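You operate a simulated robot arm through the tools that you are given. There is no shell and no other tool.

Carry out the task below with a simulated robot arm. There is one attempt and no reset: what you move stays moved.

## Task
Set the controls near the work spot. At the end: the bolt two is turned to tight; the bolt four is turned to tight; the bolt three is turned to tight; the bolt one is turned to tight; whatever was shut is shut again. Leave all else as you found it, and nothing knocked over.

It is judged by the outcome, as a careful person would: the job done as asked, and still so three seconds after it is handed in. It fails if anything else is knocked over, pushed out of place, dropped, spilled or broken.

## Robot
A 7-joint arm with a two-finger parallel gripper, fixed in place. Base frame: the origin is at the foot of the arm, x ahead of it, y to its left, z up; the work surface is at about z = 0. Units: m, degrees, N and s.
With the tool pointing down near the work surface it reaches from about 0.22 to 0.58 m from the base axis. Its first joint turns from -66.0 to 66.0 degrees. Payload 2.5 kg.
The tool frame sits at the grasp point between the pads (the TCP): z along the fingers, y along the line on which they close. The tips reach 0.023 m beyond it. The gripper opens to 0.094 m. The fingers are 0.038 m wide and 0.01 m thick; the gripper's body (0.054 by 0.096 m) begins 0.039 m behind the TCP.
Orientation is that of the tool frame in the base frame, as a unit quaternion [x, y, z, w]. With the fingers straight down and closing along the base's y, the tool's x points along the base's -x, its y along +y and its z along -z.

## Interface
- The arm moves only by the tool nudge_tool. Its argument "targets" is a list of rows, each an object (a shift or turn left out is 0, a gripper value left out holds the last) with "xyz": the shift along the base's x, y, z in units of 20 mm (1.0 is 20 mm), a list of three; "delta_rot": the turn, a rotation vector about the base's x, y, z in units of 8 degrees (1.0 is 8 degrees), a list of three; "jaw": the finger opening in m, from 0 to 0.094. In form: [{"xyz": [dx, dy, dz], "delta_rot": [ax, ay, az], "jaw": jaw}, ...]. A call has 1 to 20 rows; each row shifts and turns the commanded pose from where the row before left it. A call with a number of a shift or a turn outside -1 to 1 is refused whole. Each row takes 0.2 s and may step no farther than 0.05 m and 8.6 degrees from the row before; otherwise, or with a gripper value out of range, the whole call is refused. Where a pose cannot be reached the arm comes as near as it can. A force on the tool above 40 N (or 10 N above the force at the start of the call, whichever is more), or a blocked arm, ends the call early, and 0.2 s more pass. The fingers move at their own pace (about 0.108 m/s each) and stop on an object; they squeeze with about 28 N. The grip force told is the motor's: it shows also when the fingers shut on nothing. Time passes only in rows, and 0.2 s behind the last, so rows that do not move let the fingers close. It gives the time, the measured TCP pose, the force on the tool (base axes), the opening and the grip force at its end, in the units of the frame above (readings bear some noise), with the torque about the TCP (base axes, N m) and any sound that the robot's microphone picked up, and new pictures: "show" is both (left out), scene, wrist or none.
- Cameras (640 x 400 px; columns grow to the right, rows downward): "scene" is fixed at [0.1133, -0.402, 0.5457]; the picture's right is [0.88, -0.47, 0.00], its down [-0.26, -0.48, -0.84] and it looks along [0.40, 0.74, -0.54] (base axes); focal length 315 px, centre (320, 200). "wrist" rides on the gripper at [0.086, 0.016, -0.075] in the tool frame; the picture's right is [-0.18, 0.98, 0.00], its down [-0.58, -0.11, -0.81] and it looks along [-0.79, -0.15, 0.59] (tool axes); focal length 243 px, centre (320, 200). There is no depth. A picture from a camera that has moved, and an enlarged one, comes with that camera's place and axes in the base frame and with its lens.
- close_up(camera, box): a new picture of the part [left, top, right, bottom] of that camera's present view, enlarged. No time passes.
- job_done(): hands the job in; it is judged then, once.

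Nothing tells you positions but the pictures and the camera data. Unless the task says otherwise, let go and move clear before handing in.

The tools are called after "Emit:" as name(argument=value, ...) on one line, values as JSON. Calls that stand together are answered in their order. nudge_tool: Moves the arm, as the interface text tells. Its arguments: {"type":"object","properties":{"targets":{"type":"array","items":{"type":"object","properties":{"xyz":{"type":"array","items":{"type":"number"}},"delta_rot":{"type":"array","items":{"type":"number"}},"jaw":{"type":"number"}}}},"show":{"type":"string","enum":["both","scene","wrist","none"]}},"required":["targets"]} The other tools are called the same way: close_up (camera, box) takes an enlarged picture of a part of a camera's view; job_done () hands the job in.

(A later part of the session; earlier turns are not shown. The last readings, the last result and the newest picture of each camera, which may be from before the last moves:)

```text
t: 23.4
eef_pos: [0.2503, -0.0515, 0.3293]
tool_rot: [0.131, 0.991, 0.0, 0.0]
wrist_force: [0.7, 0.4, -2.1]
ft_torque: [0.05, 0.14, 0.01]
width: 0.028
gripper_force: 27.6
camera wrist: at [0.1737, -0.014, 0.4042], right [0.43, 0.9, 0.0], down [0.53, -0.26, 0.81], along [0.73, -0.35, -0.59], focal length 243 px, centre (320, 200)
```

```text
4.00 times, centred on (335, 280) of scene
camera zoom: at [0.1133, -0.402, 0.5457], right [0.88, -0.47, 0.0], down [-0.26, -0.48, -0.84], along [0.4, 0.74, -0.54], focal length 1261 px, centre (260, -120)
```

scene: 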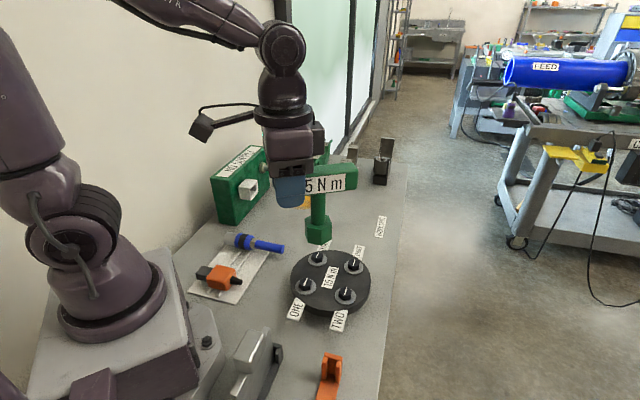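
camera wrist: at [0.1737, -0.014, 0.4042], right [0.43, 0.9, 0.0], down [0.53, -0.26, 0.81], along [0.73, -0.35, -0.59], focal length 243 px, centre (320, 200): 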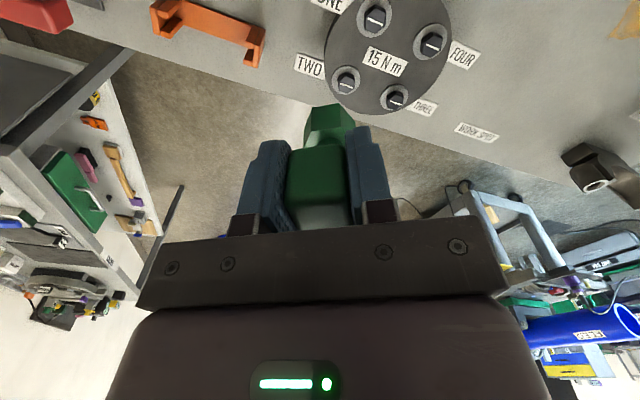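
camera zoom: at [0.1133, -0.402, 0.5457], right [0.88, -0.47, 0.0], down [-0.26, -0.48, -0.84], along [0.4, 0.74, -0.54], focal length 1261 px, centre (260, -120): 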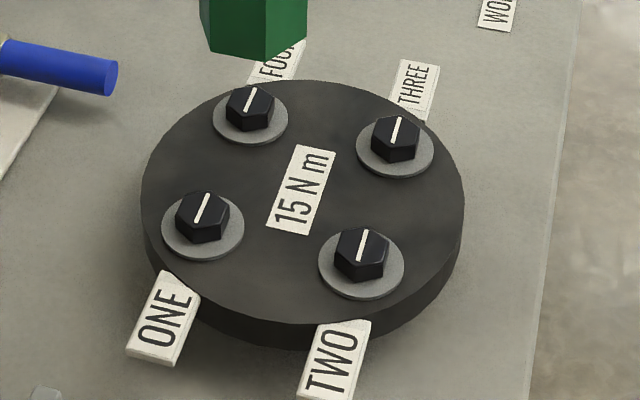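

I'll zoom in on the individual bolts to read their hex orientation and exact places.

Emit:
close_up(camera="wrist", box=[325, 55, 375, 105])

Emit:
close_up(camera="wrist", box=[350, 0, 400, 50])

Emit:
close_up(camera="wrist", box=[405, 15, 455, 65])

Emit:
close_up(camera="wrist", box=[370, 75, 420, 125])

Emit:
close_up(camera="scene", box=[285, 240, 385, 310])

```text
8.00 times, centred on (350, 80) of wrist
camera zoom: at [0.1737, -0.014, 0.4042], right [0.43, 0.9, 0.0], down [0.53, -0.26, 0.81], along [0.73, -0.35, -0.59], focal length 1941 px, centre (80, 1160)
```

zoom: 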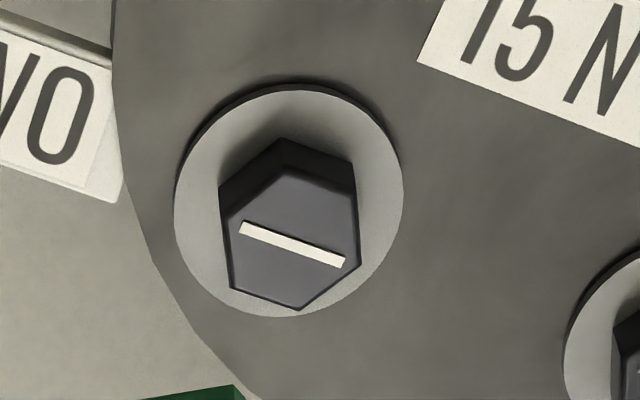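

```text
8.00 times, centred on (375, 25) of wrist
camera zoom: at [0.1737, -0.014, 0.4042], right [0.43, 0.9, 0.0], down [0.53, -0.26, 0.81], along [0.73, -0.35, -0.59], focal length 1941 px, centre (-120, 1600)
```

zoom: 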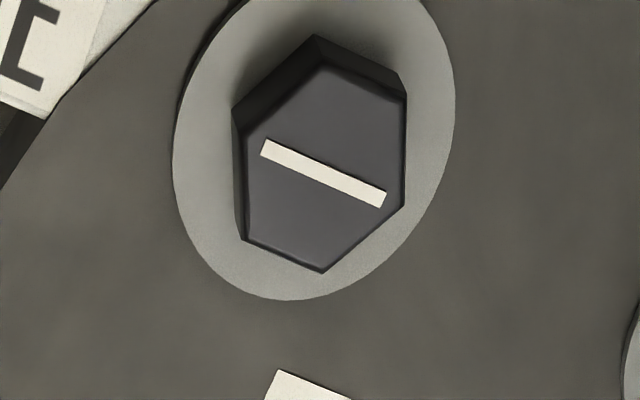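

```text
8.00 times, centred on (430, 40) of wrist
camera zoom: at [0.1737, -0.014, 0.4042], right [0.43, 0.9, 0.0], down [0.53, -0.26, 0.81], along [0.73, -0.35, -0.59], focal length 1941 px, centre (-560, 1480)
```

zoom: 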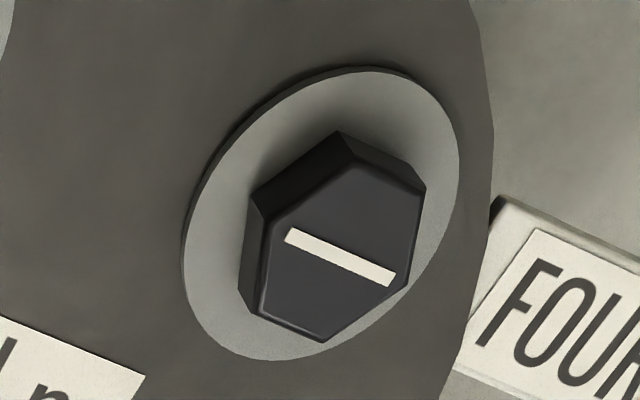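

```text
8.00 times, centred on (395, 100) of wrist
camera zoom: at [0.1737, -0.014, 0.4042], right [0.43, 0.9, 0.0], down [0.53, -0.26, 0.81], along [0.73, -0.35, -0.59], focal length 1941 px, centre (-280, 1000)
```

zoom: 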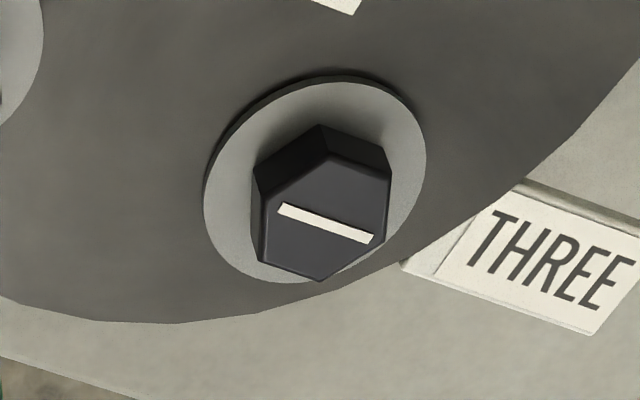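

```text
5.71 times, centred on (335, 275) of scene
camera zoom: at [0.1133, -0.402, 0.5457], right [0.88, -0.47, 0.0], down [-0.26, -0.48, -0.84], along [0.4, 0.74, -0.54], focal length 1802 px, centre (234, -229)
```

zoom: 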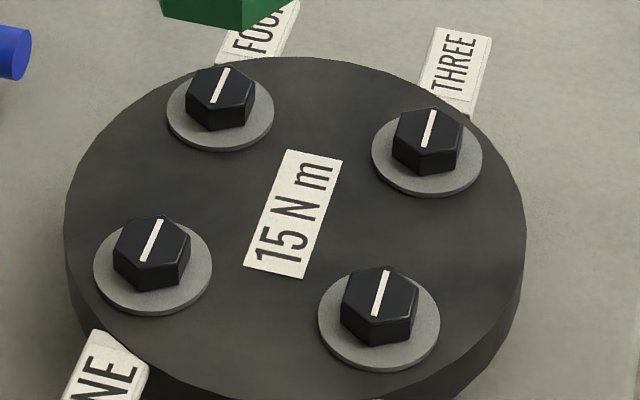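

Triangulating both cameras puts the bolts at one (0.297,-0.001), two (0.354,-0.059), three (0.412,-0.001), four (0.354,0.056), tops at z≈0.068, with hex corners along the 45° mark. I need the socket's exact position relative to the gripper, so I'll zoom in on it.

Emit:
close_up(camera="wrist", box=[275, 90, 375, 190])

Emit:
close_up(camera="scene", box=[280, 150, 370, 250])

```text
4.00 times, centred on (325, 140) of wrist
camera zoom: at [0.1737, -0.014, 0.4042], right [0.43, 0.9, 0.0], down [0.53, -0.26, 0.81], along [0.73, -0.35, -0.59], focal length 970 px, centre (300, 440)
```

zoom: 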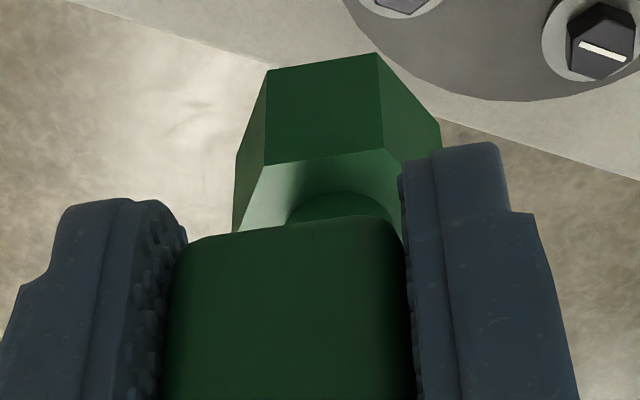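

```text
4.00 times, centred on (325, 200) of scene
camera zoom: at [0.1133, -0.402, 0.5457], right [0.88, -0.47, 0.0], down [-0.26, -0.48, -0.84], along [0.4, 0.74, -0.54], focal length 1261 px, centre (300, 200)
```

zoom: 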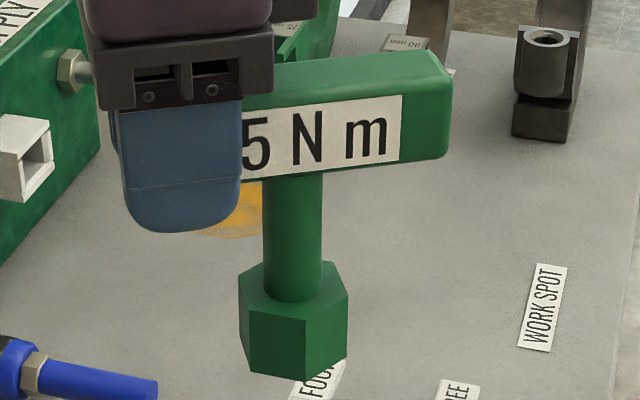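

The socket axis is 0.0415 m beyond the TCP along the handle and its bottom is 0.098 m below the TCP, with socket flats square to the handle. Matching the bolt hexes needs tool yaw ≈75.7° (or 60° steps). I'll move above bolt two at that yaw.

Emit:
nudge_tool(targets=[{"xyz": [0.381, -0.196, -0.4625], "delta_rot": [0, 0, 0.9454]}, {"xyz": [0.381, -0.196, -0.4625], "delta_rot": [0, 0, 0.9454]}, {"xyz": [0.381, -0.196, -0.4625], "delta_rot": [0, 0, 0.9454]}, {"xyz": [0.381, -0.196, -0.4625], "delta_rot": [0, 0, 0.9454]}, {"xyz": [0.381, -0.196, -0.4625], "delta_rot": [0, 0, 0.9454]}, {"xyz": [0.381, -0.196, -0.4625], "delta_rot": [0, 0, 0.9454]}, {"xyz": [0.381, -0.196, -0.4625], "delta_rot": [0, 0, 0.9454]}, {"xyz": [0.381, -0.196, -0.4625], "delta_rot": [0, 0, 0.9454]}, {"xyz": [0.381, -0.196, -0.4625], "delta_rot": [0, 0, 0.9454]}, {"xyz": [0.381, -0.196, -0.4625], "delta_rot": [0, 0, 0.9454]}, {"xyz": [0.381, -0.196, -0.4625], "delta_rot": [0, 0, 0.9454]}, {"xyz": [0.381, -0.196, -0.4625], "delta_rot": [0, 0, 0.9454]}])

Emit:
close_up(camera="wrist", box=[250, 20, 410, 180])

Emit:
close_up(camera="scene", box=[280, 200, 400, 320])

```text
t: 26.0
eef_pos: [0.342, -0.0987, 0.2187]
tool_rot: [-0.614, 0.79, 0.001, 0.0]
wrist_force: [0.0, 0.9, -2.5]
ft_torque: [-0.09, 0.02, 0.0]
width: 0.0279
gripper_force: 27.7
camera wrist: at [0.3075, -0.1782, 0.2934], right [-0.91, 0.42, 0.0], down [0.25, 0.54, 0.81], along [0.34, 0.73, -0.59], focal length 243 px, centre (320, 200)
```

scene: 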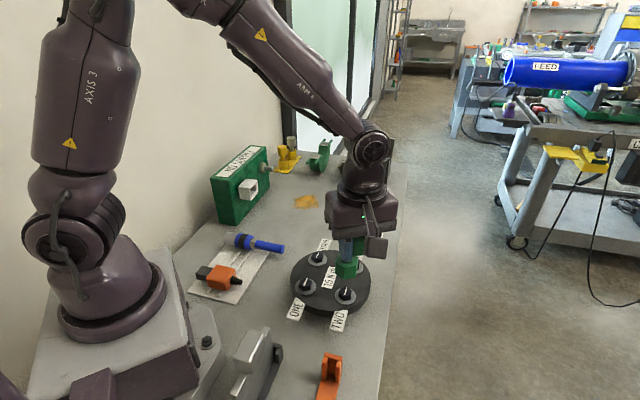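
wrist: 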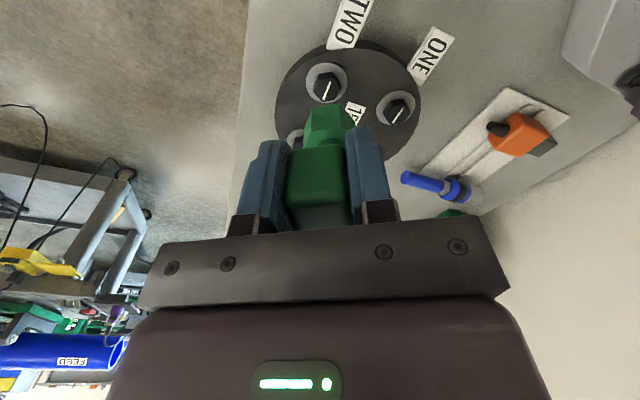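

```text
2.50 times, centred on (330, 100) of wrist
camera zoom: at [0.3075, -0.1782, 0.2934], right [-0.91, 0.42, 0.0], down [0.25, 0.54, 0.81], along [0.34, 0.73, -0.59], focal length 606 px, centre (295, 450)
```

zoom: 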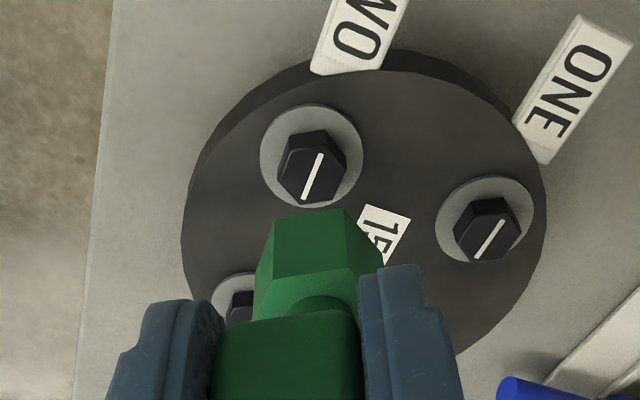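

```text
3.33 times, centred on (340, 260) of scene
camera zoom: at [0.1133, -0.402, 0.5457], right [0.88, -0.47, 0.0], down [-0.26, -0.48, -0.84], along [0.4, 0.74, -0.54], focal length 1051 px, centre (253, 0)
```

zoom: 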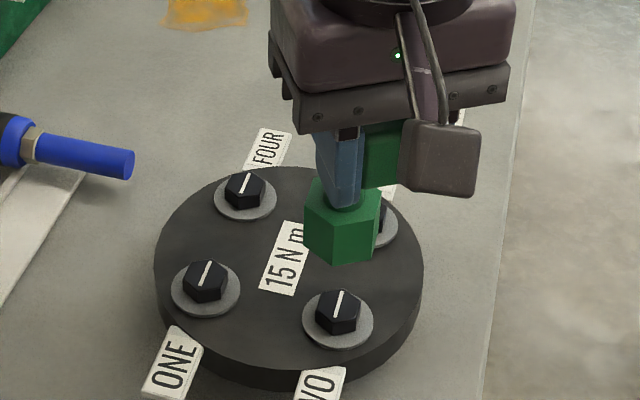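

The key is now above bolt two at yaw 75.7°. I'll zoom to verify alignment before lowering.

Emit:
close_up(camera="wrist", box=[300, 60, 360, 120])

Emit:
close_up(camera="scene", box=[320, 240, 380, 310])

```text
6.67 times, centred on (330, 90) of wrist
camera zoom: at [0.3075, -0.1782, 0.2934], right [-0.91, 0.42, 0.0], down [0.25, 0.54, 0.81], along [0.34, 0.73, -0.59], focal length 1618 px, centre (253, 933)
```

zoom: 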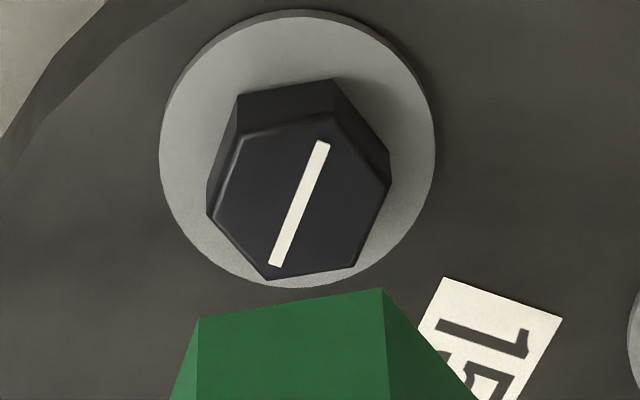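

```text
5.71 times, centred on (350, 275) of scene
camera zoom: at [0.1133, -0.402, 0.5457], right [0.88, -0.47, 0.0], down [-0.26, -0.48, -0.84], along [0.4, 0.74, -0.54], focal length 1802 px, centre (149, -229)
```

zoom: 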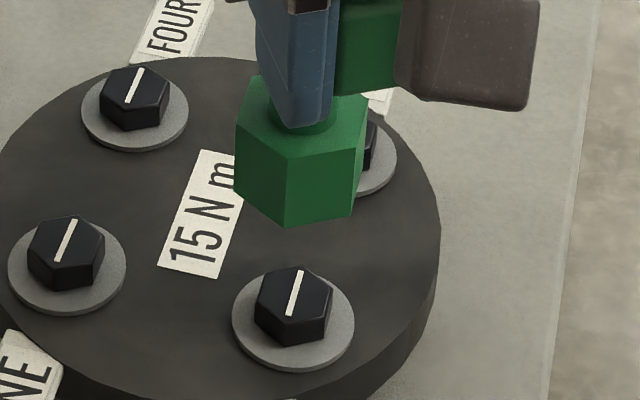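

Alignment is within about 1 mm: yaw matches, with a ~1 mm shift needed toward -y. I'll apply it and lower to just above the bolt head.

Emit:
nudge_tool(targets=[{"xyz": [0, -0.05, -0.7]}, {"xyz": [0, 0, -0.7]}, {"xyz": [0, 0, -0.6]}, {"xyz": [0, 0, 0]}])

Emit:
close_up(camera="wrist", box=[280, 60, 380, 160])

Emit:
close_up(camera="scene", box=[310, 250, 380, 320])

```text
t: 27.0
eef_pos: [0.3413, -0.0983, 0.1796]
tool_rot: [-0.613, 0.79, 0.0, 0.0]
wrist_force: [-0.4, -0.1, -3.0]
ft_torque: [-0.09, 0.01, 0.01]
width: 0.0281
gripper_force: 28.0
camera wrist: at [0.3066, -0.1786, 0.2542], right [-0.91, 0.42, 0.0], down [0.25, 0.54, 0.81], along [0.34, 0.73, -0.59], focal length 243 px, centre (320, 200)
```

scene: 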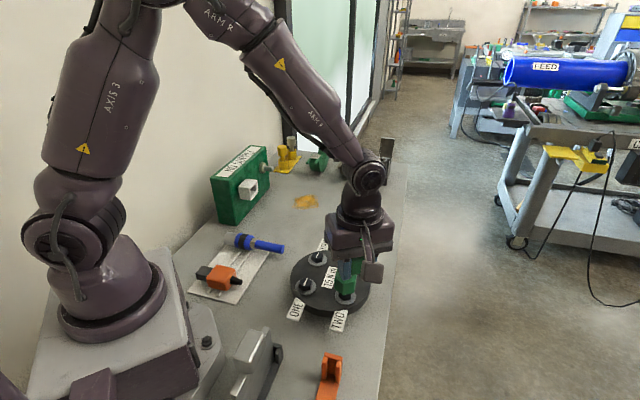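
wrist: 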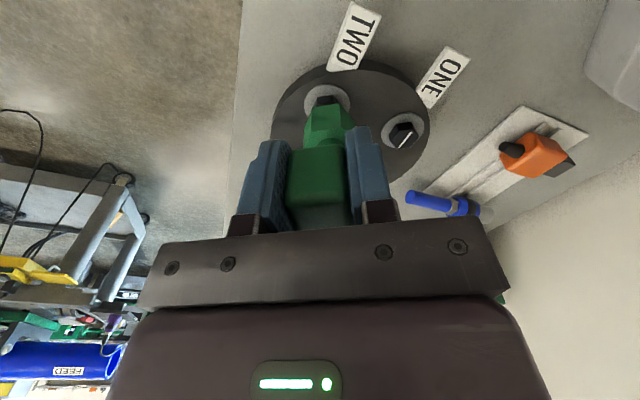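

```text
4.00 times, centred on (330, 110) of wrist
camera zoom: at [0.3066, -0.1786, 0.2542], right [-0.91, 0.42, 0.0], down [0.25, 0.54, 0.81], along [0.34, 0.73, -0.59], focal length 970 px, centre (280, 560)
```

zoom: 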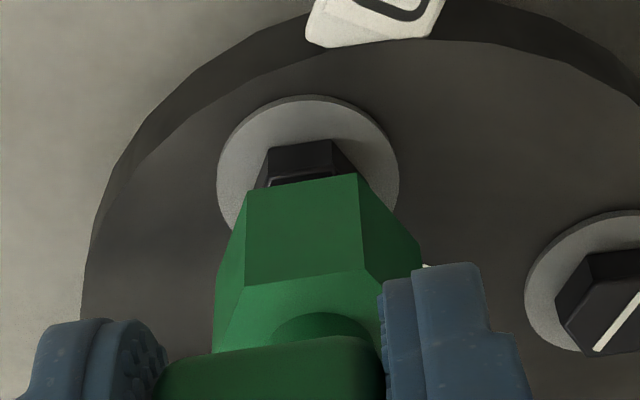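

```text
5.71 times, centred on (345, 285) of scene
camera zoom: at [0.1134, -0.402, 0.5457], right [0.88, -0.47, 0.0], down [-0.26, -0.48, -0.84], along [0.4, 0.74, -0.54], focal length 1802 px, centre (177, -286)
```

zoom: 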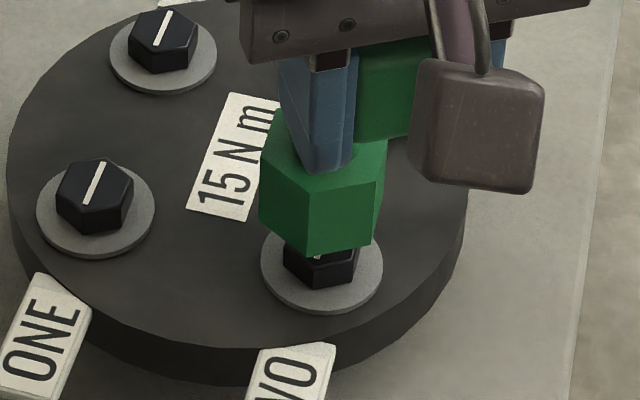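

The socket is just above bolt two. I'll zoom tighter to check the fine offset before lowering onto the head.

Emit:
close_up(camera="scene", box=[345, 260, 385, 310])

Emit:
close_up(camera="scene", box=[325, 265, 380, 305])

Emit:
close_up(camera="wrist", box=[305, 75, 360, 130])

```text
8.00 times, centred on (365, 285) of scene
camera zoom: at [0.1134, -0.402, 0.5457], right [0.88, -0.47, 0.0], down [-0.26, -0.48, -0.84], along [0.4, 0.74, -0.54], focal length 2523 px, centre (-40, -480)
```

zoom: 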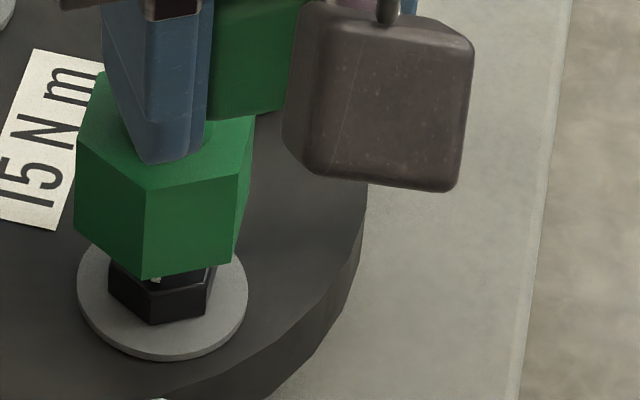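

```text
10.00 times, centred on (352, 285) of scene
camera zoom: at [0.1134, -0.402, 0.5457], right [0.88, -0.47, 0.0], down [-0.26, -0.48, -0.84], along [0.4, 0.74, -0.54], focal length 3153 px, centre (-5, -650)
```

zoom: 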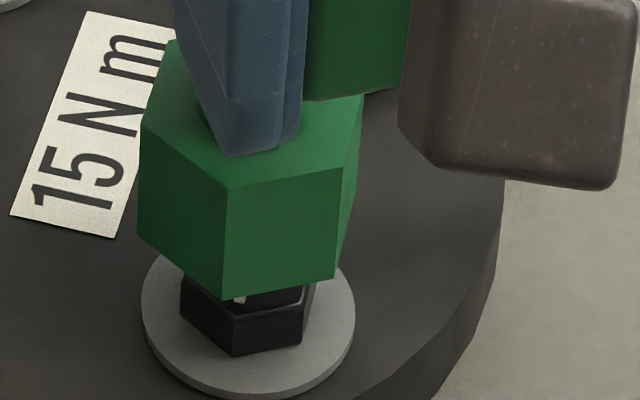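

```text
7.27 times, centred on (332, 102) of wrist
camera zoom: at [0.3066, -0.1786, 0.2542], right [-0.91, 0.42, 0.0], down [0.25, 0.54, 0.81], along [0.34, 0.73, -0.59], focal length 1764 px, centre (229, 909)
```

zoom: 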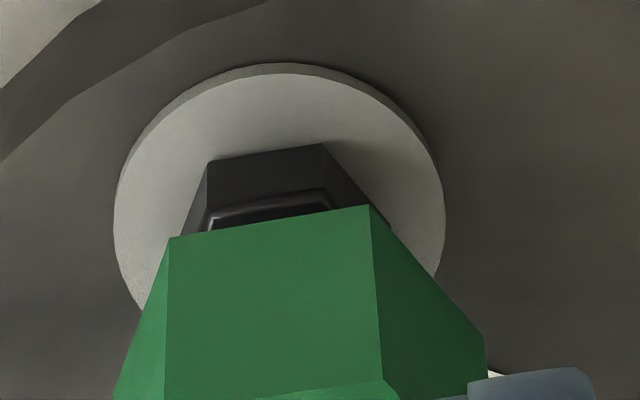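

Both cameras agree the key should move about (+0.6, -1.4) mm. I'll apply that and lower until just past the bolt's top, watching the force.

Emit:
nudge_tool(targets=[{"xyz": [0.03, -0.07, -0.1]}, {"xyz": [0, 0, -0.3]}, {"xyz": [0, 0, -0.2]}, {"xyz": [0, 0, -0.15]}, {"xyz": [0, 0, 0]}], show="scene")

Emit:
close_up(camera="scene", box=[325, 265, 380, 305])

Emit:
close_up(camera="wrist", box=[305, 75, 360, 130])

```text
t: 28.2
eef_pos: [0.3417, -0.1007, 0.1647]
tool_rot: [-0.613, 0.79, 0.001, 0.0]
wrist_force: [0.4, -0.1, -2.6]
ft_torque: [-0.1, 0.02, 0.01]
width: 0.0278
gripper_force: 28.5
```

scene: 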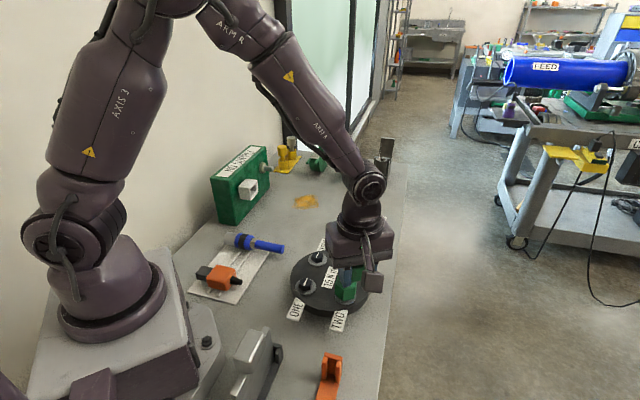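

```text
10.00 times, centred on (352, 285) of scene
camera zoom: at [0.1134, -0.402, 0.5457], right [0.88, -0.47, 0.0], down [-0.26, -0.48, -0.84], along [0.4, 0.74, -0.54], focal length 3153 px, centre (-5, -650)
```

zoom: 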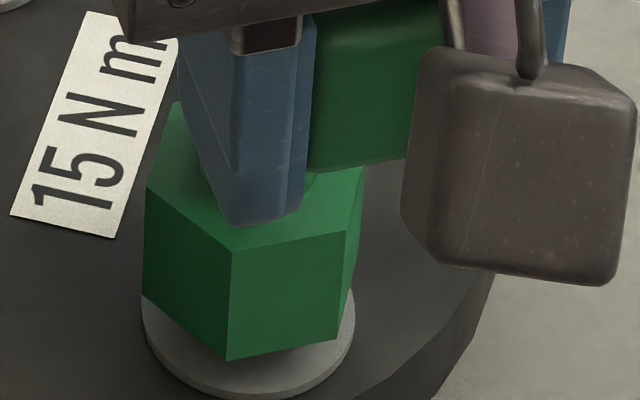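

```text
7.27 times, centred on (332, 102) of wrist
camera zoom: at [0.3071, -0.1806, 0.2391], right [-0.91, 0.42, 0.0], down [0.25, 0.54, 0.81], along [0.34, 0.73, -0.59], focal length 1764 px, centre (229, 909)
```

zoom: 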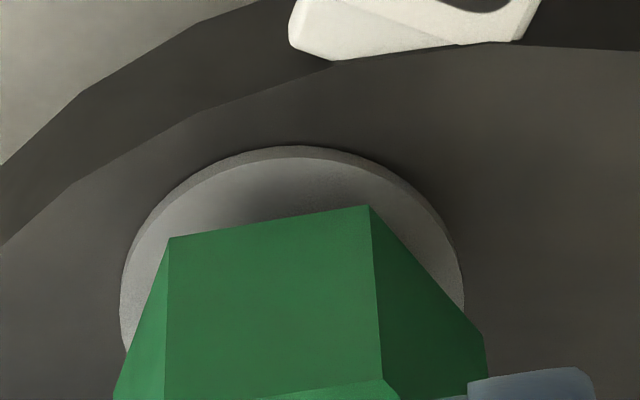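

No contact yet and the offset is under 1 mm. I'll trim (+0.5, +0.8) mm and keep lowering in small steps, watching the force.

Emit:
nudge_tool(targets=[{"xyz": [0.025, 0.04, 0]}, {"xyz": [0, 0, -0.15]}, {"xyz": [0, 0, -0.15]}, {"xyz": [0, 0, 0]}], show="scene")

Emit:
close_up(camera="scene", box=[325, 265, 380, 305])

Emit:
close_up(camera="wrist", box=[305, 75, 360, 130])

```text
t: 29.2
eef_pos: [0.3431, -0.0995, 0.1578]
tool_rot: [-0.613, 0.79, 0.0, 0.001]
wrist_force: [0.3, -0.2, -2.4]
ft_torque: [-0.13, -0.01, 0.01]
width: 0.0277
gripper_force: 27.8
```

scene: 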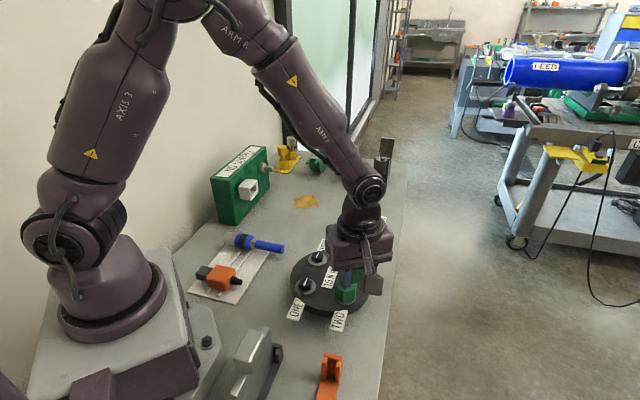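

```text
10.00 times, centred on (352, 285) of scene
camera zoom: at [0.1134, -0.402, 0.5457], right [0.88, -0.47, 0.0], down [-0.26, -0.48, -0.84], along [0.4, 0.74, -0.54], focal length 3153 px, centre (-5, -650)
```

zoom: 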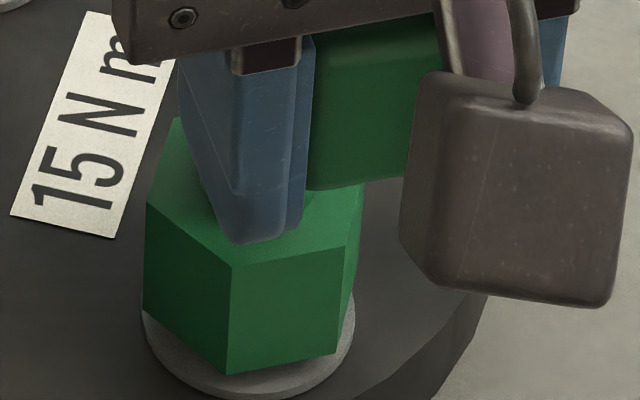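

```text
7.27 times, centred on (332, 102) of wrist
camera zoom: at [0.3081, -0.1794, 0.2333], right [-0.91, 0.42, 0.0], down [0.25, 0.54, 0.81], along [0.34, 0.73, -0.59], focal length 1764 px, centre (229, 909)
```

zoom: 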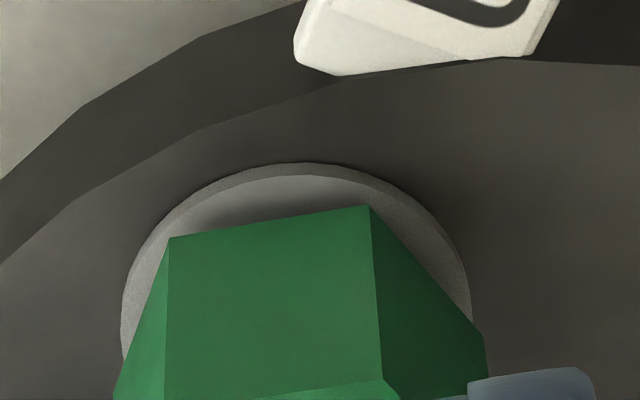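

The socket is sliding over the head with no resistance. I'll continue down until it bottoms out.

Emit:
nudge_tool(targets=[{"xyz": [0, 0, -0.1]}, {"xyz": [0, 0, -0.1]}, {"xyz": [0, 0, 0]}], show="scene")

Emit:
close_up(camera="wrist", box=[305, 75, 360, 130])

Emit:
close_up(camera="scene", box=[325, 265, 380, 305])

```text
t: 30.0
eef_pos: [0.344, -0.0994, 0.1548]
tool_rot: [-0.613, 0.79, -0.001, 0.0]
wrist_force: [-0.3, 0.1, -1.9]
ft_torque: [-0.1, 0.06, 0.03]
width: 0.0281
gripper_force: 27.7
```

scene: 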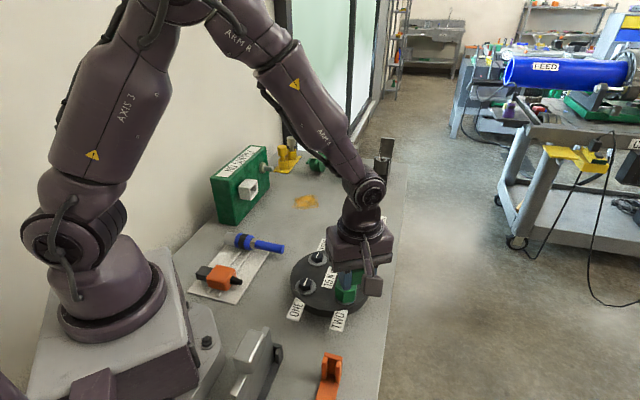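

```text
7.27 times, centred on (332, 102) of wrist
camera zoom: at [0.3086, -0.1791, 0.2296], right [-0.91, 0.42, 0.0], down [0.25, 0.54, 0.81], along [0.34, 0.73, -0.59], focal length 1764 px, centre (229, 909)
```

zoom: 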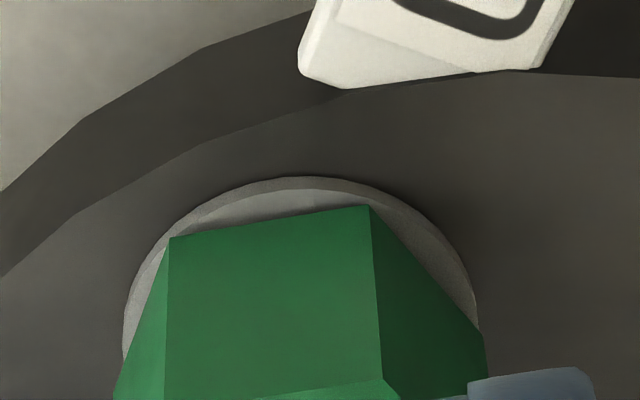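

```text
10.00 times, centred on (352, 285) of scene
camera zoom: at [0.1134, -0.402, 0.5457], right [0.88, -0.47, 0.0], down [-0.26, -0.48, -0.84], along [0.4, 0.74, -0.54], focal length 3153 px, centre (-5, -650)
```

zoom: 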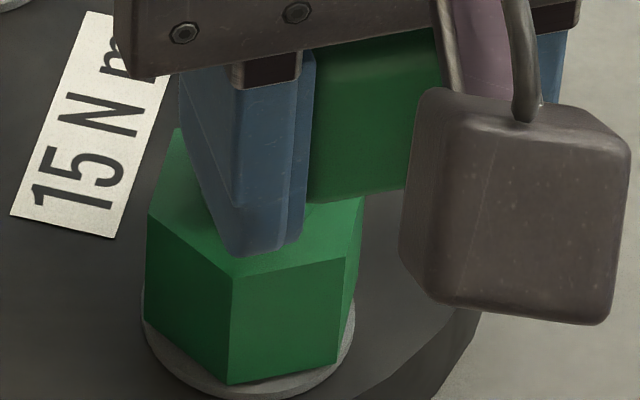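

The socket nearly touches the washer. I'll lower a few more millimetres until I feel contact.

Emit:
nudge_tool(targets=[{"xyz": [0, 0, -0.1]}, {"xyz": [0, 0, -0.1]}, {"xyz": [0, 0, 0]}], show="wrist")

Emit:
close_up(camera="scene", box=[325, 265, 380, 305])

```text
t: 30.8
eef_pos: [0.3439, -0.0998, 0.1503]
tool_rot: [-0.613, 0.79, 0.0, -0.001]
wrist_force: [1.1, 0.2, -3.5]
ft_torque: [-0.02, 0.0, 0.0]
width: 0.028
gripper_force: 28.2
camera wrist: at [0.3079, -0.18, 0.2251], right [-0.91, 0.42, 0.0], down [0.25, 0.54, 0.81], along [0.34, 0.73, -0.59], focal length 243 px, centre (320, 200)
```

wrist: 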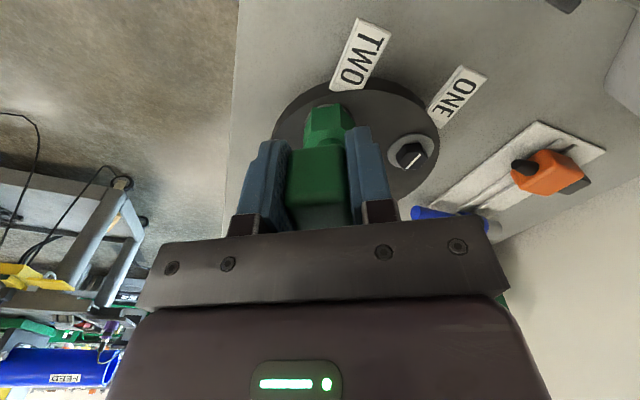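

```text
10.00 times, centred on (352, 285) of scene
camera zoom: at [0.1134, -0.402, 0.5457], right [0.88, -0.47, 0.0], down [-0.26, -0.48, -0.84], along [0.4, 0.74, -0.54], focal length 3153 px, centre (-5, -650)
```

zoom: 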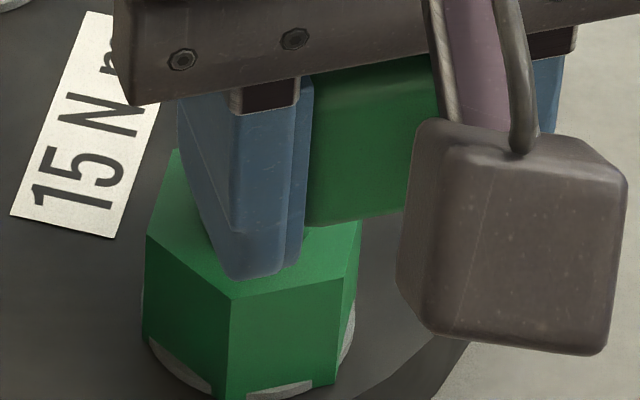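

The socket has slipped around the washer as well, still without real contact. I'll go down a bit more, checking force.

Emit:
nudge_tool(targets=[{"xyz": [0, 0, -0.1]}, {"xyz": [0, 0, -0.05]}, {"xyz": [0, 0, 0]}], show="none")

Emit:
close_up(camera="scene", box=[325, 265, 380, 305])

```text
t: 31.6
eef_pos: [0.3424, -0.0994, 0.1472]
tool_rot: [-0.612, 0.791, 0.0, 0.0]
wrist_force: [-9.2, -3.3, 19.6]
ft_torque: [0.07, 0.38, 0.18]
width: 0.028
gripper_force: 27.9
```

```text
10.00 times, centred on (352, 285) of scene
camera zoom: at [0.1133, -0.402, 0.5457], right [0.88, -0.47, 0.0], down [-0.26, -0.48, -0.84], along [0.4, 0.74, -0.54], focal length 3153 px, centre (-5, -650)
```

zoom: 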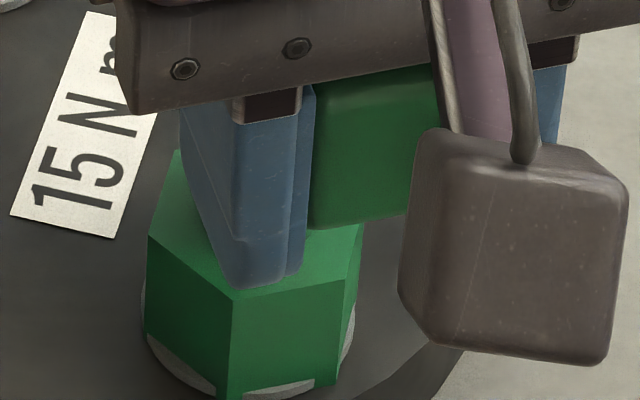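

The key has bottomed out on the bolt (about 20 N contact). I'll ease off, open the fingers and look whether it stands upright.

Emit:
nudge_tool(targets=[{"xyz": [0, 0, 0.05]}, {"jaw": 0.035}, {"jaw": 0.055}, {"jaw": 0.055}])

Emit:
close_up(camera="wrist", box=[240, 60, 420, 240])

Emit:
close_up(camera="scene", box=[310, 200, 400, 310])

```text
t: 32.6
eef_pos: [0.3438, -0.0998, 0.1489]
tool_rot: [-0.613, 0.79, 0.0, -0.001]
wrist_force: [0.3, -0.5, 0.9]
ft_torque: [-0.01, 0.01, 0.03]
width: 0.0551
gripper_force: 0.0
camera wrist: at [0.3083, -0.1799, 0.2237], right [-0.91, 0.42, 0.0], down [0.25, 0.54, 0.81], along [0.34, 0.73, -0.59], focal length 243 px, centre (320, 200)
```

scene: 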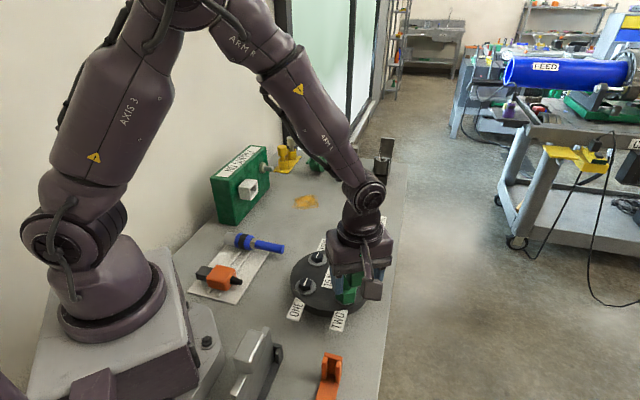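
wrist: 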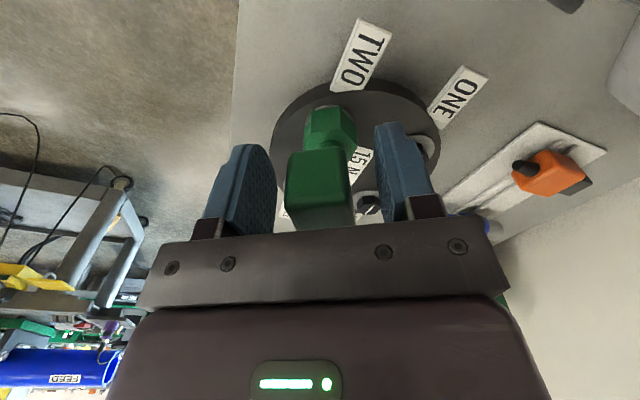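

```text
2.22 times, centred on (330, 150) of wrist
camera zoom: at [0.3083, -0.1799, 0.2237], right [-0.91, 0.42, 0.0], down [0.25, 0.54, 0.81], along [0.34, 0.73, -0.59], focal length 539 px, centre (298, 311)
```

zoom: 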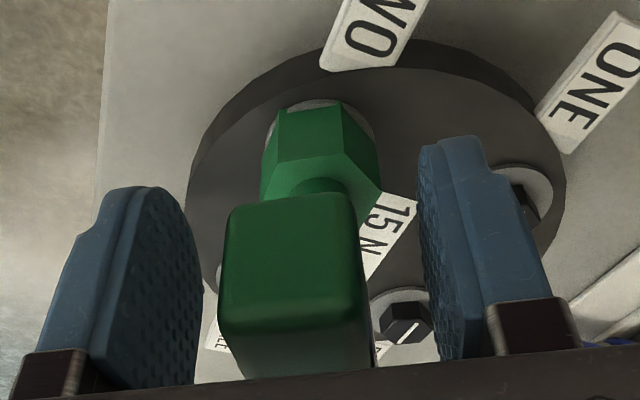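

```text
3.64 times, centred on (355, 255) of scene
camera zoom: at [0.1133, -0.402, 0.5457], right [0.88, -0.47, 0.0], down [-0.26, -0.48, -0.84], along [0.4, 0.74, -0.54], focal length 1147 px, centre (193, 0)
```

zoom: 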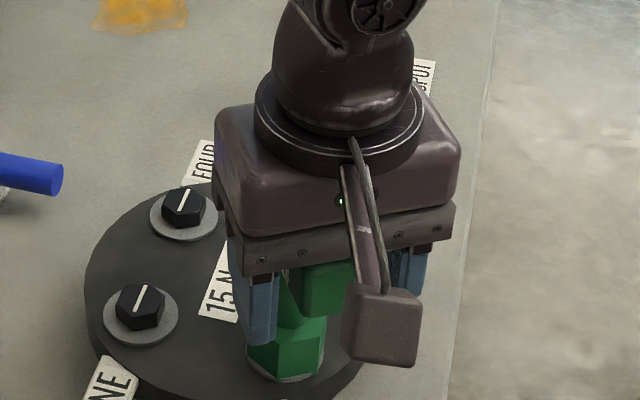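

The key stands on bolt two on its own. Now I'll slide the open fingers along the handle to its middle, over the bolt axis, and grip there.

Emit:
nudge_tool(targets=[{"xyz": [0.155, 0.697, 0]}, {"xyz": [0.155, 0.697, 0]}, {"xyz": [0.155, 0.697, 0]}, {}])

Emit:
close_up(camera="wrist", box=[200, 60, 440, 240])

```text
t: 33.6
eef_pos: [0.3519, -0.058, 0.1477]
tool_rot: [-0.613, 0.79, 0.0, 0.0]
wrist_force: [0.8, 0.3, 0.2]
ft_torque: [0.02, 0.02, 0.01]
width: 0.055
gripper_force: 0.0
camera wrist: at [0.3171, -0.1385, 0.2236], right [-0.91, 0.42, 0.0], down [0.25, 0.54, 0.81], along [0.34, 0.73, -0.59], focal length 243 px, centre (320, 200)
```

scene: 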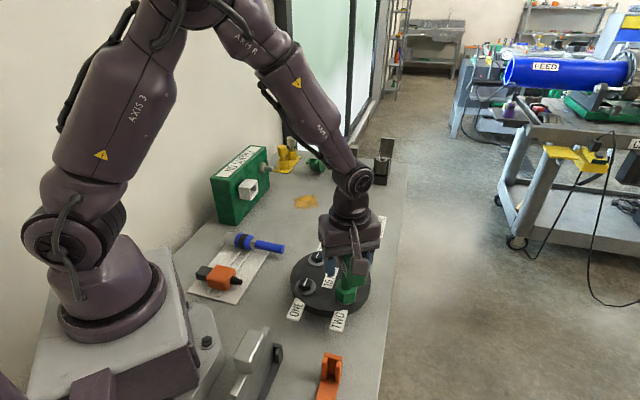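
wrist: 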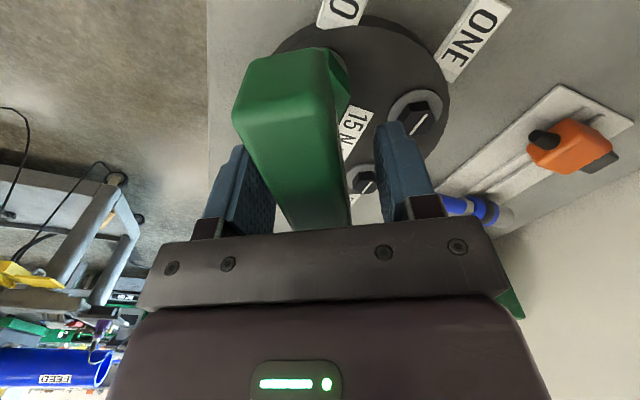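

```text
2.22 times, centred on (320, 150) of wrist
camera zoom: at [0.3171, -0.1385, 0.2236], right [-0.91, 0.42, 0.0], down [0.25, 0.54, 0.81], along [0.34, 0.73, -0.59], focal length 539 px, centre (320, 311)
```

zoom: 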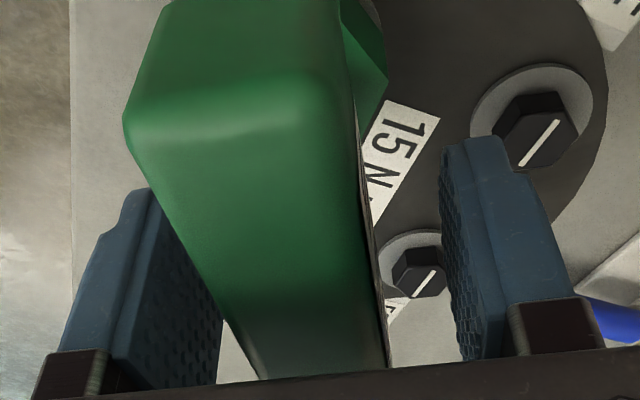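

The handle lies between the fingers with the bolt axis under the TCP. I'll trim half a millimetre and close on the handle's middle.

Emit:
nudge_tool(targets=[{"xyz": [0.03, 0.02, 0]}, {"jaw": 0.035}, {"jaw": 0.0}, {"jaw": 0.0}, {"jaw": 0.0}])

```text
t: 34.8
eef_pos: [0.3515, -0.0569, 0.1489]
tool_rot: [-0.613, 0.79, -0.001, -0.001]
wrist_force: [0.5, 0.8, 0.4]
ft_torque: [-0.03, -0.03, -0.05]
width: 0.0278
gripper_force: 28.1
camera wrist: at [0.3175, -0.1377, 0.2235], right [-0.91, 0.42, 0.0], down [0.25, 0.54, 0.81], along [0.34, 0.73, -0.59], focal length 243 px, centre (320, 200)
```

scene: 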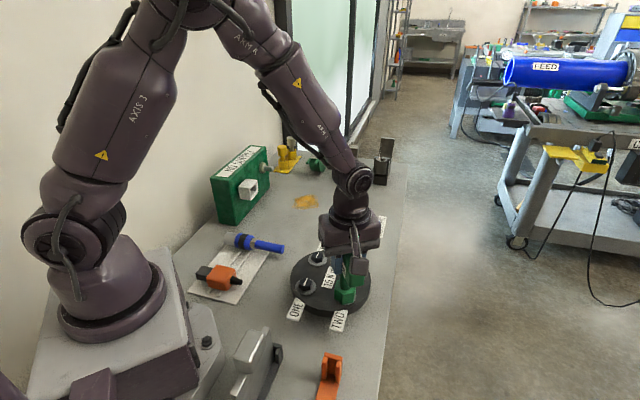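
wrist: 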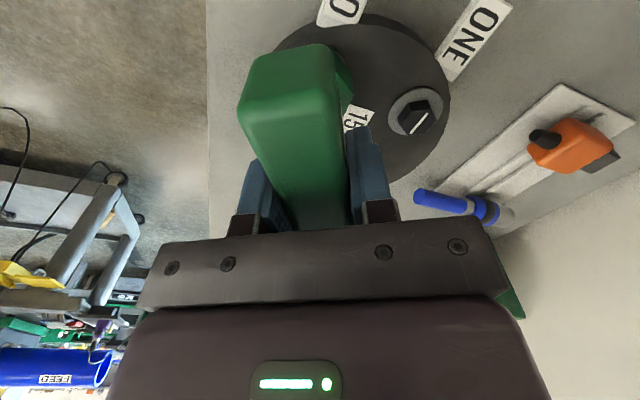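

The handle's middle is gripped. I'll begin turning clockwise (seen from above) in small steps, watching torque and sound.

Emit:
nudge_tool(targets=[{"delta_rot": [0, 0, -0.5]}, {"delta_rot": [0, 0, -0.5]}, {"delta_rot": [0, 0, -0.5]}, {}], show="scene")

```text
t: 35.8
eef_pos: [0.3524, -0.0575, 0.1481]
tool_rot: [-0.526, 0.851, 0.0, 0.0]
wrist_force: [1.9, -0.5, 0.8]
ft_torque: [-0.05, -0.18, 0.01]
width: 0.028
gripper_force: 28.0
```

scene: 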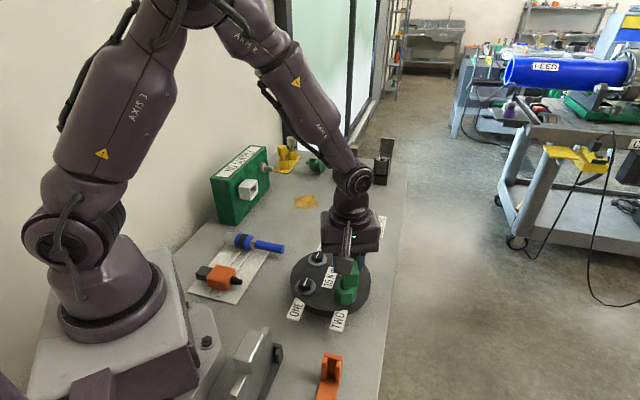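

It turned 12° with hardly any torque. I'll keep turning clockwise in steps.

Emit:
nudge_tool(targets=[{"delta_rot": [0, 0, -0.6]}, {"delta_rot": [0, 0, -0.6]}, {"delta_rot": [0, 0, -0.6]}, {"delta_rot": [0, 0, -0.6]}, {}], show="scene")

```text
t: 37.0
eef_pos: [0.3541, -0.0572, 0.1492]
tool_rot: [-0.376, 0.927, 0.0, 0.0]
wrist_force: [5.5, -2.3, -2.4]
ft_torque: [-0.15, -0.41, 0.03]
width: 0.0278
gripper_force: 27.2
```

scene: 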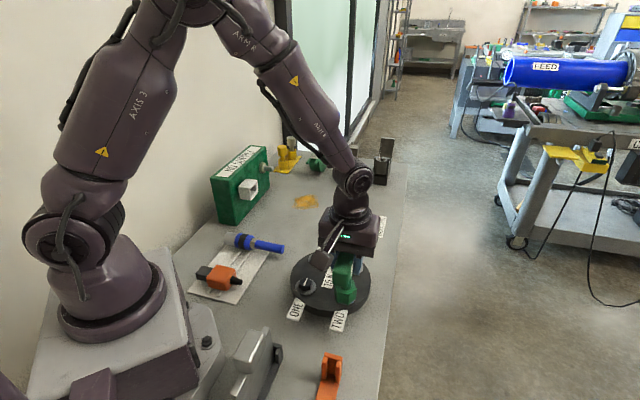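

Torque about z is still tiny but a sideways load is building; I'll check the actual camera/TCP position and the key.

Emit:
close_up(camera="wrist", box=[200, 40, 440, 240])

Emit:
close_up(camera="scene", box=[310, 220, 390, 320])

```text
2.00 times, centred on (320, 140) of wrist
camera zoom: at [0.2818, -0.1069, 0.2239], right [-0.55, 0.83, 0.0], down [0.49, 0.33, 0.81], along [0.67, 0.45, -0.59], focal length 485 px, centre (320, 320)
```

zoom: 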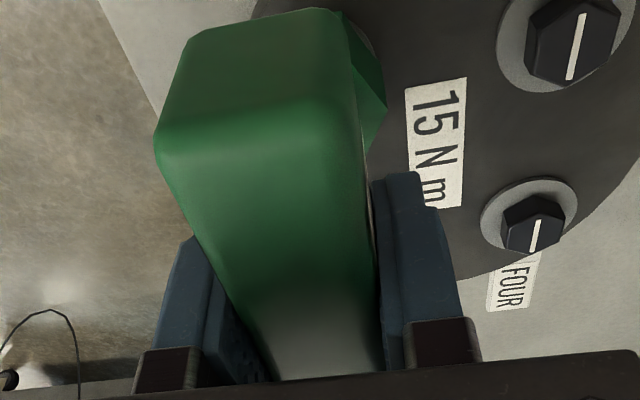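

```text
4.00 times, centred on (350, 270) of scene
camera zoom: at [0.1134, -0.402, 0.5457], right [0.88, -0.47, 0.0], down [-0.26, -0.48, -0.84], along [0.4, 0.74, -0.54], focal length 1261 px, centre (200, -80)
```

zoom: 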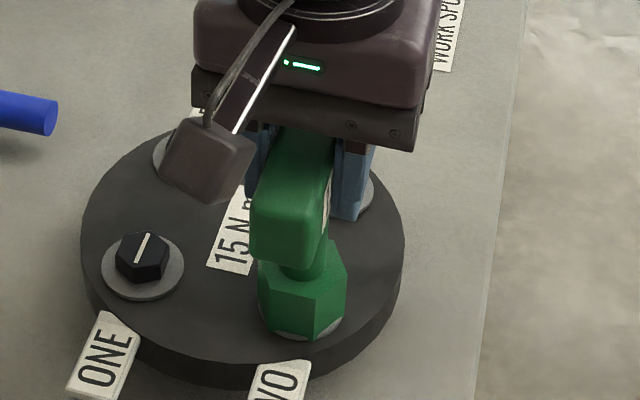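

TCP is right over the bolt axis, so the load is only slight binding. I'll keep turning clockwise.

Emit:
nudge_tool(targets=[{"delta_rot": [0, 0, -0.6]}, {"delta_rot": [0, 0, -0.6]}, {"delta_rot": [0, 0, -0.6]}, {"delta_rot": [0, 0, -0.6]}, {}], show="scene")

```text
t: 38.2
eef_pos: [0.3534, -0.0581, 0.148]
tool_rot: [-0.216, 0.976, 0.0, 0.0]
wrist_force: [3.8, -2.9, -0.1]
ft_torque: [-0.3, -0.31, 0.03]
width: 0.0279
gripper_force: 27.9
```

scene: 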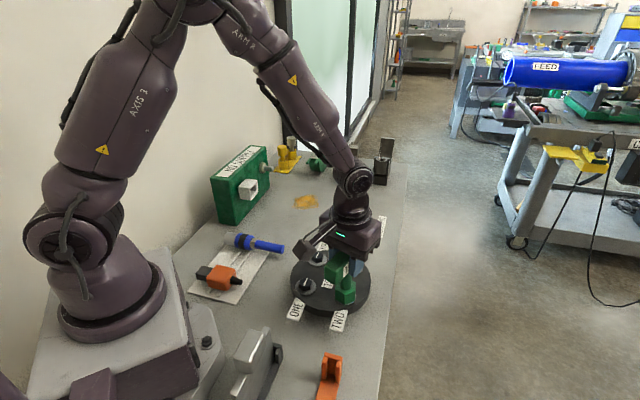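

51° turned and still free. Continuing clockwise.

Emit:
nudge_tool(targets=[{"delta_rot": [0, 0, -0.6]}, {"delta_rot": [0, 0, -0.6]}, {"delta_rot": [0, 0, -0.6]}, {"delta_rot": [0, 0, -0.6]}, {"delta_rot": [0, 0, -0.6]}, {}], show="scene")

```text
t: 39.6
eef_pos: [0.3537, -0.058, 0.1498]
tool_rot: [-0.008, 1.0, 0.0, 0.0]
wrist_force: [5.3, -7.5, 1.2]
ft_torque: [-0.6, -0.46, 0.04]
width: 0.0279
gripper_force: 28.1
```

scene: 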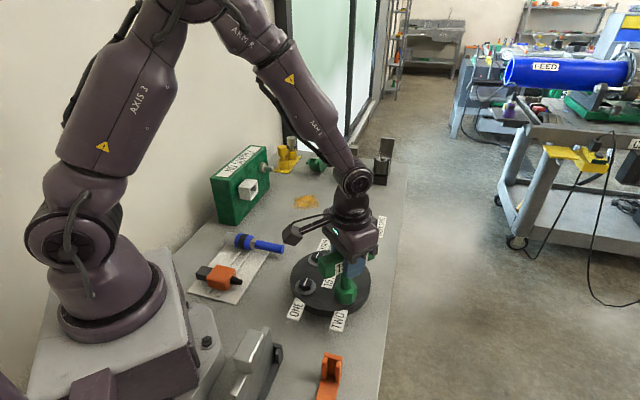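

75° turned, side load ~9 N. I'll check the position and whether the key/bolt truly turn together.

Emit:
close_up(camera="wrist", box=[200, 40, 440, 240])

Emit:
close_up(camera="scene", box=[310, 220, 390, 320])

```text
2.00 times, centred on (320, 140) of wrist
camera zoom: at [0.2688, -0.0436, 0.2235], right [0.17, 0.99, 0.0], down [0.58, -0.1, 0.81], along [0.8, -0.13, -0.59], focal length 485 px, centre (320, 320)
```

zoom: 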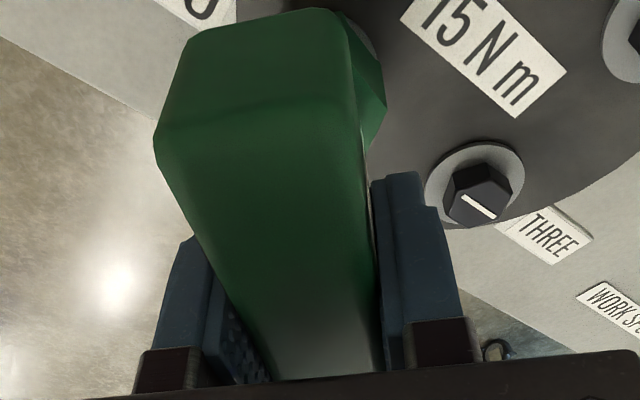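

```text
4.00 times, centred on (350, 270) of scene
camera zoom: at [0.1133, -0.402, 0.5457], right [0.88, -0.47, 0.0], down [-0.26, -0.48, -0.84], along [0.4, 0.74, -0.54], focal length 1261 px, centre (200, -80)
```

zoom: 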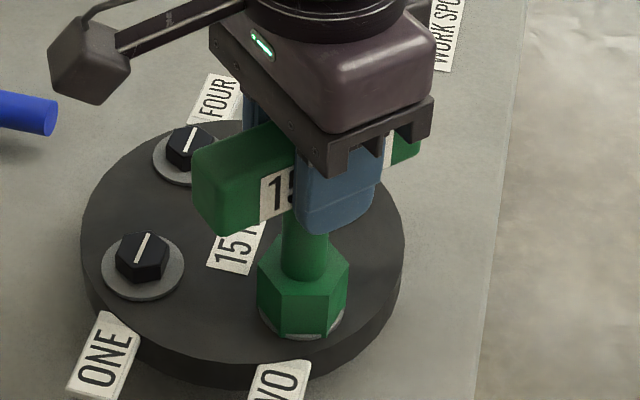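

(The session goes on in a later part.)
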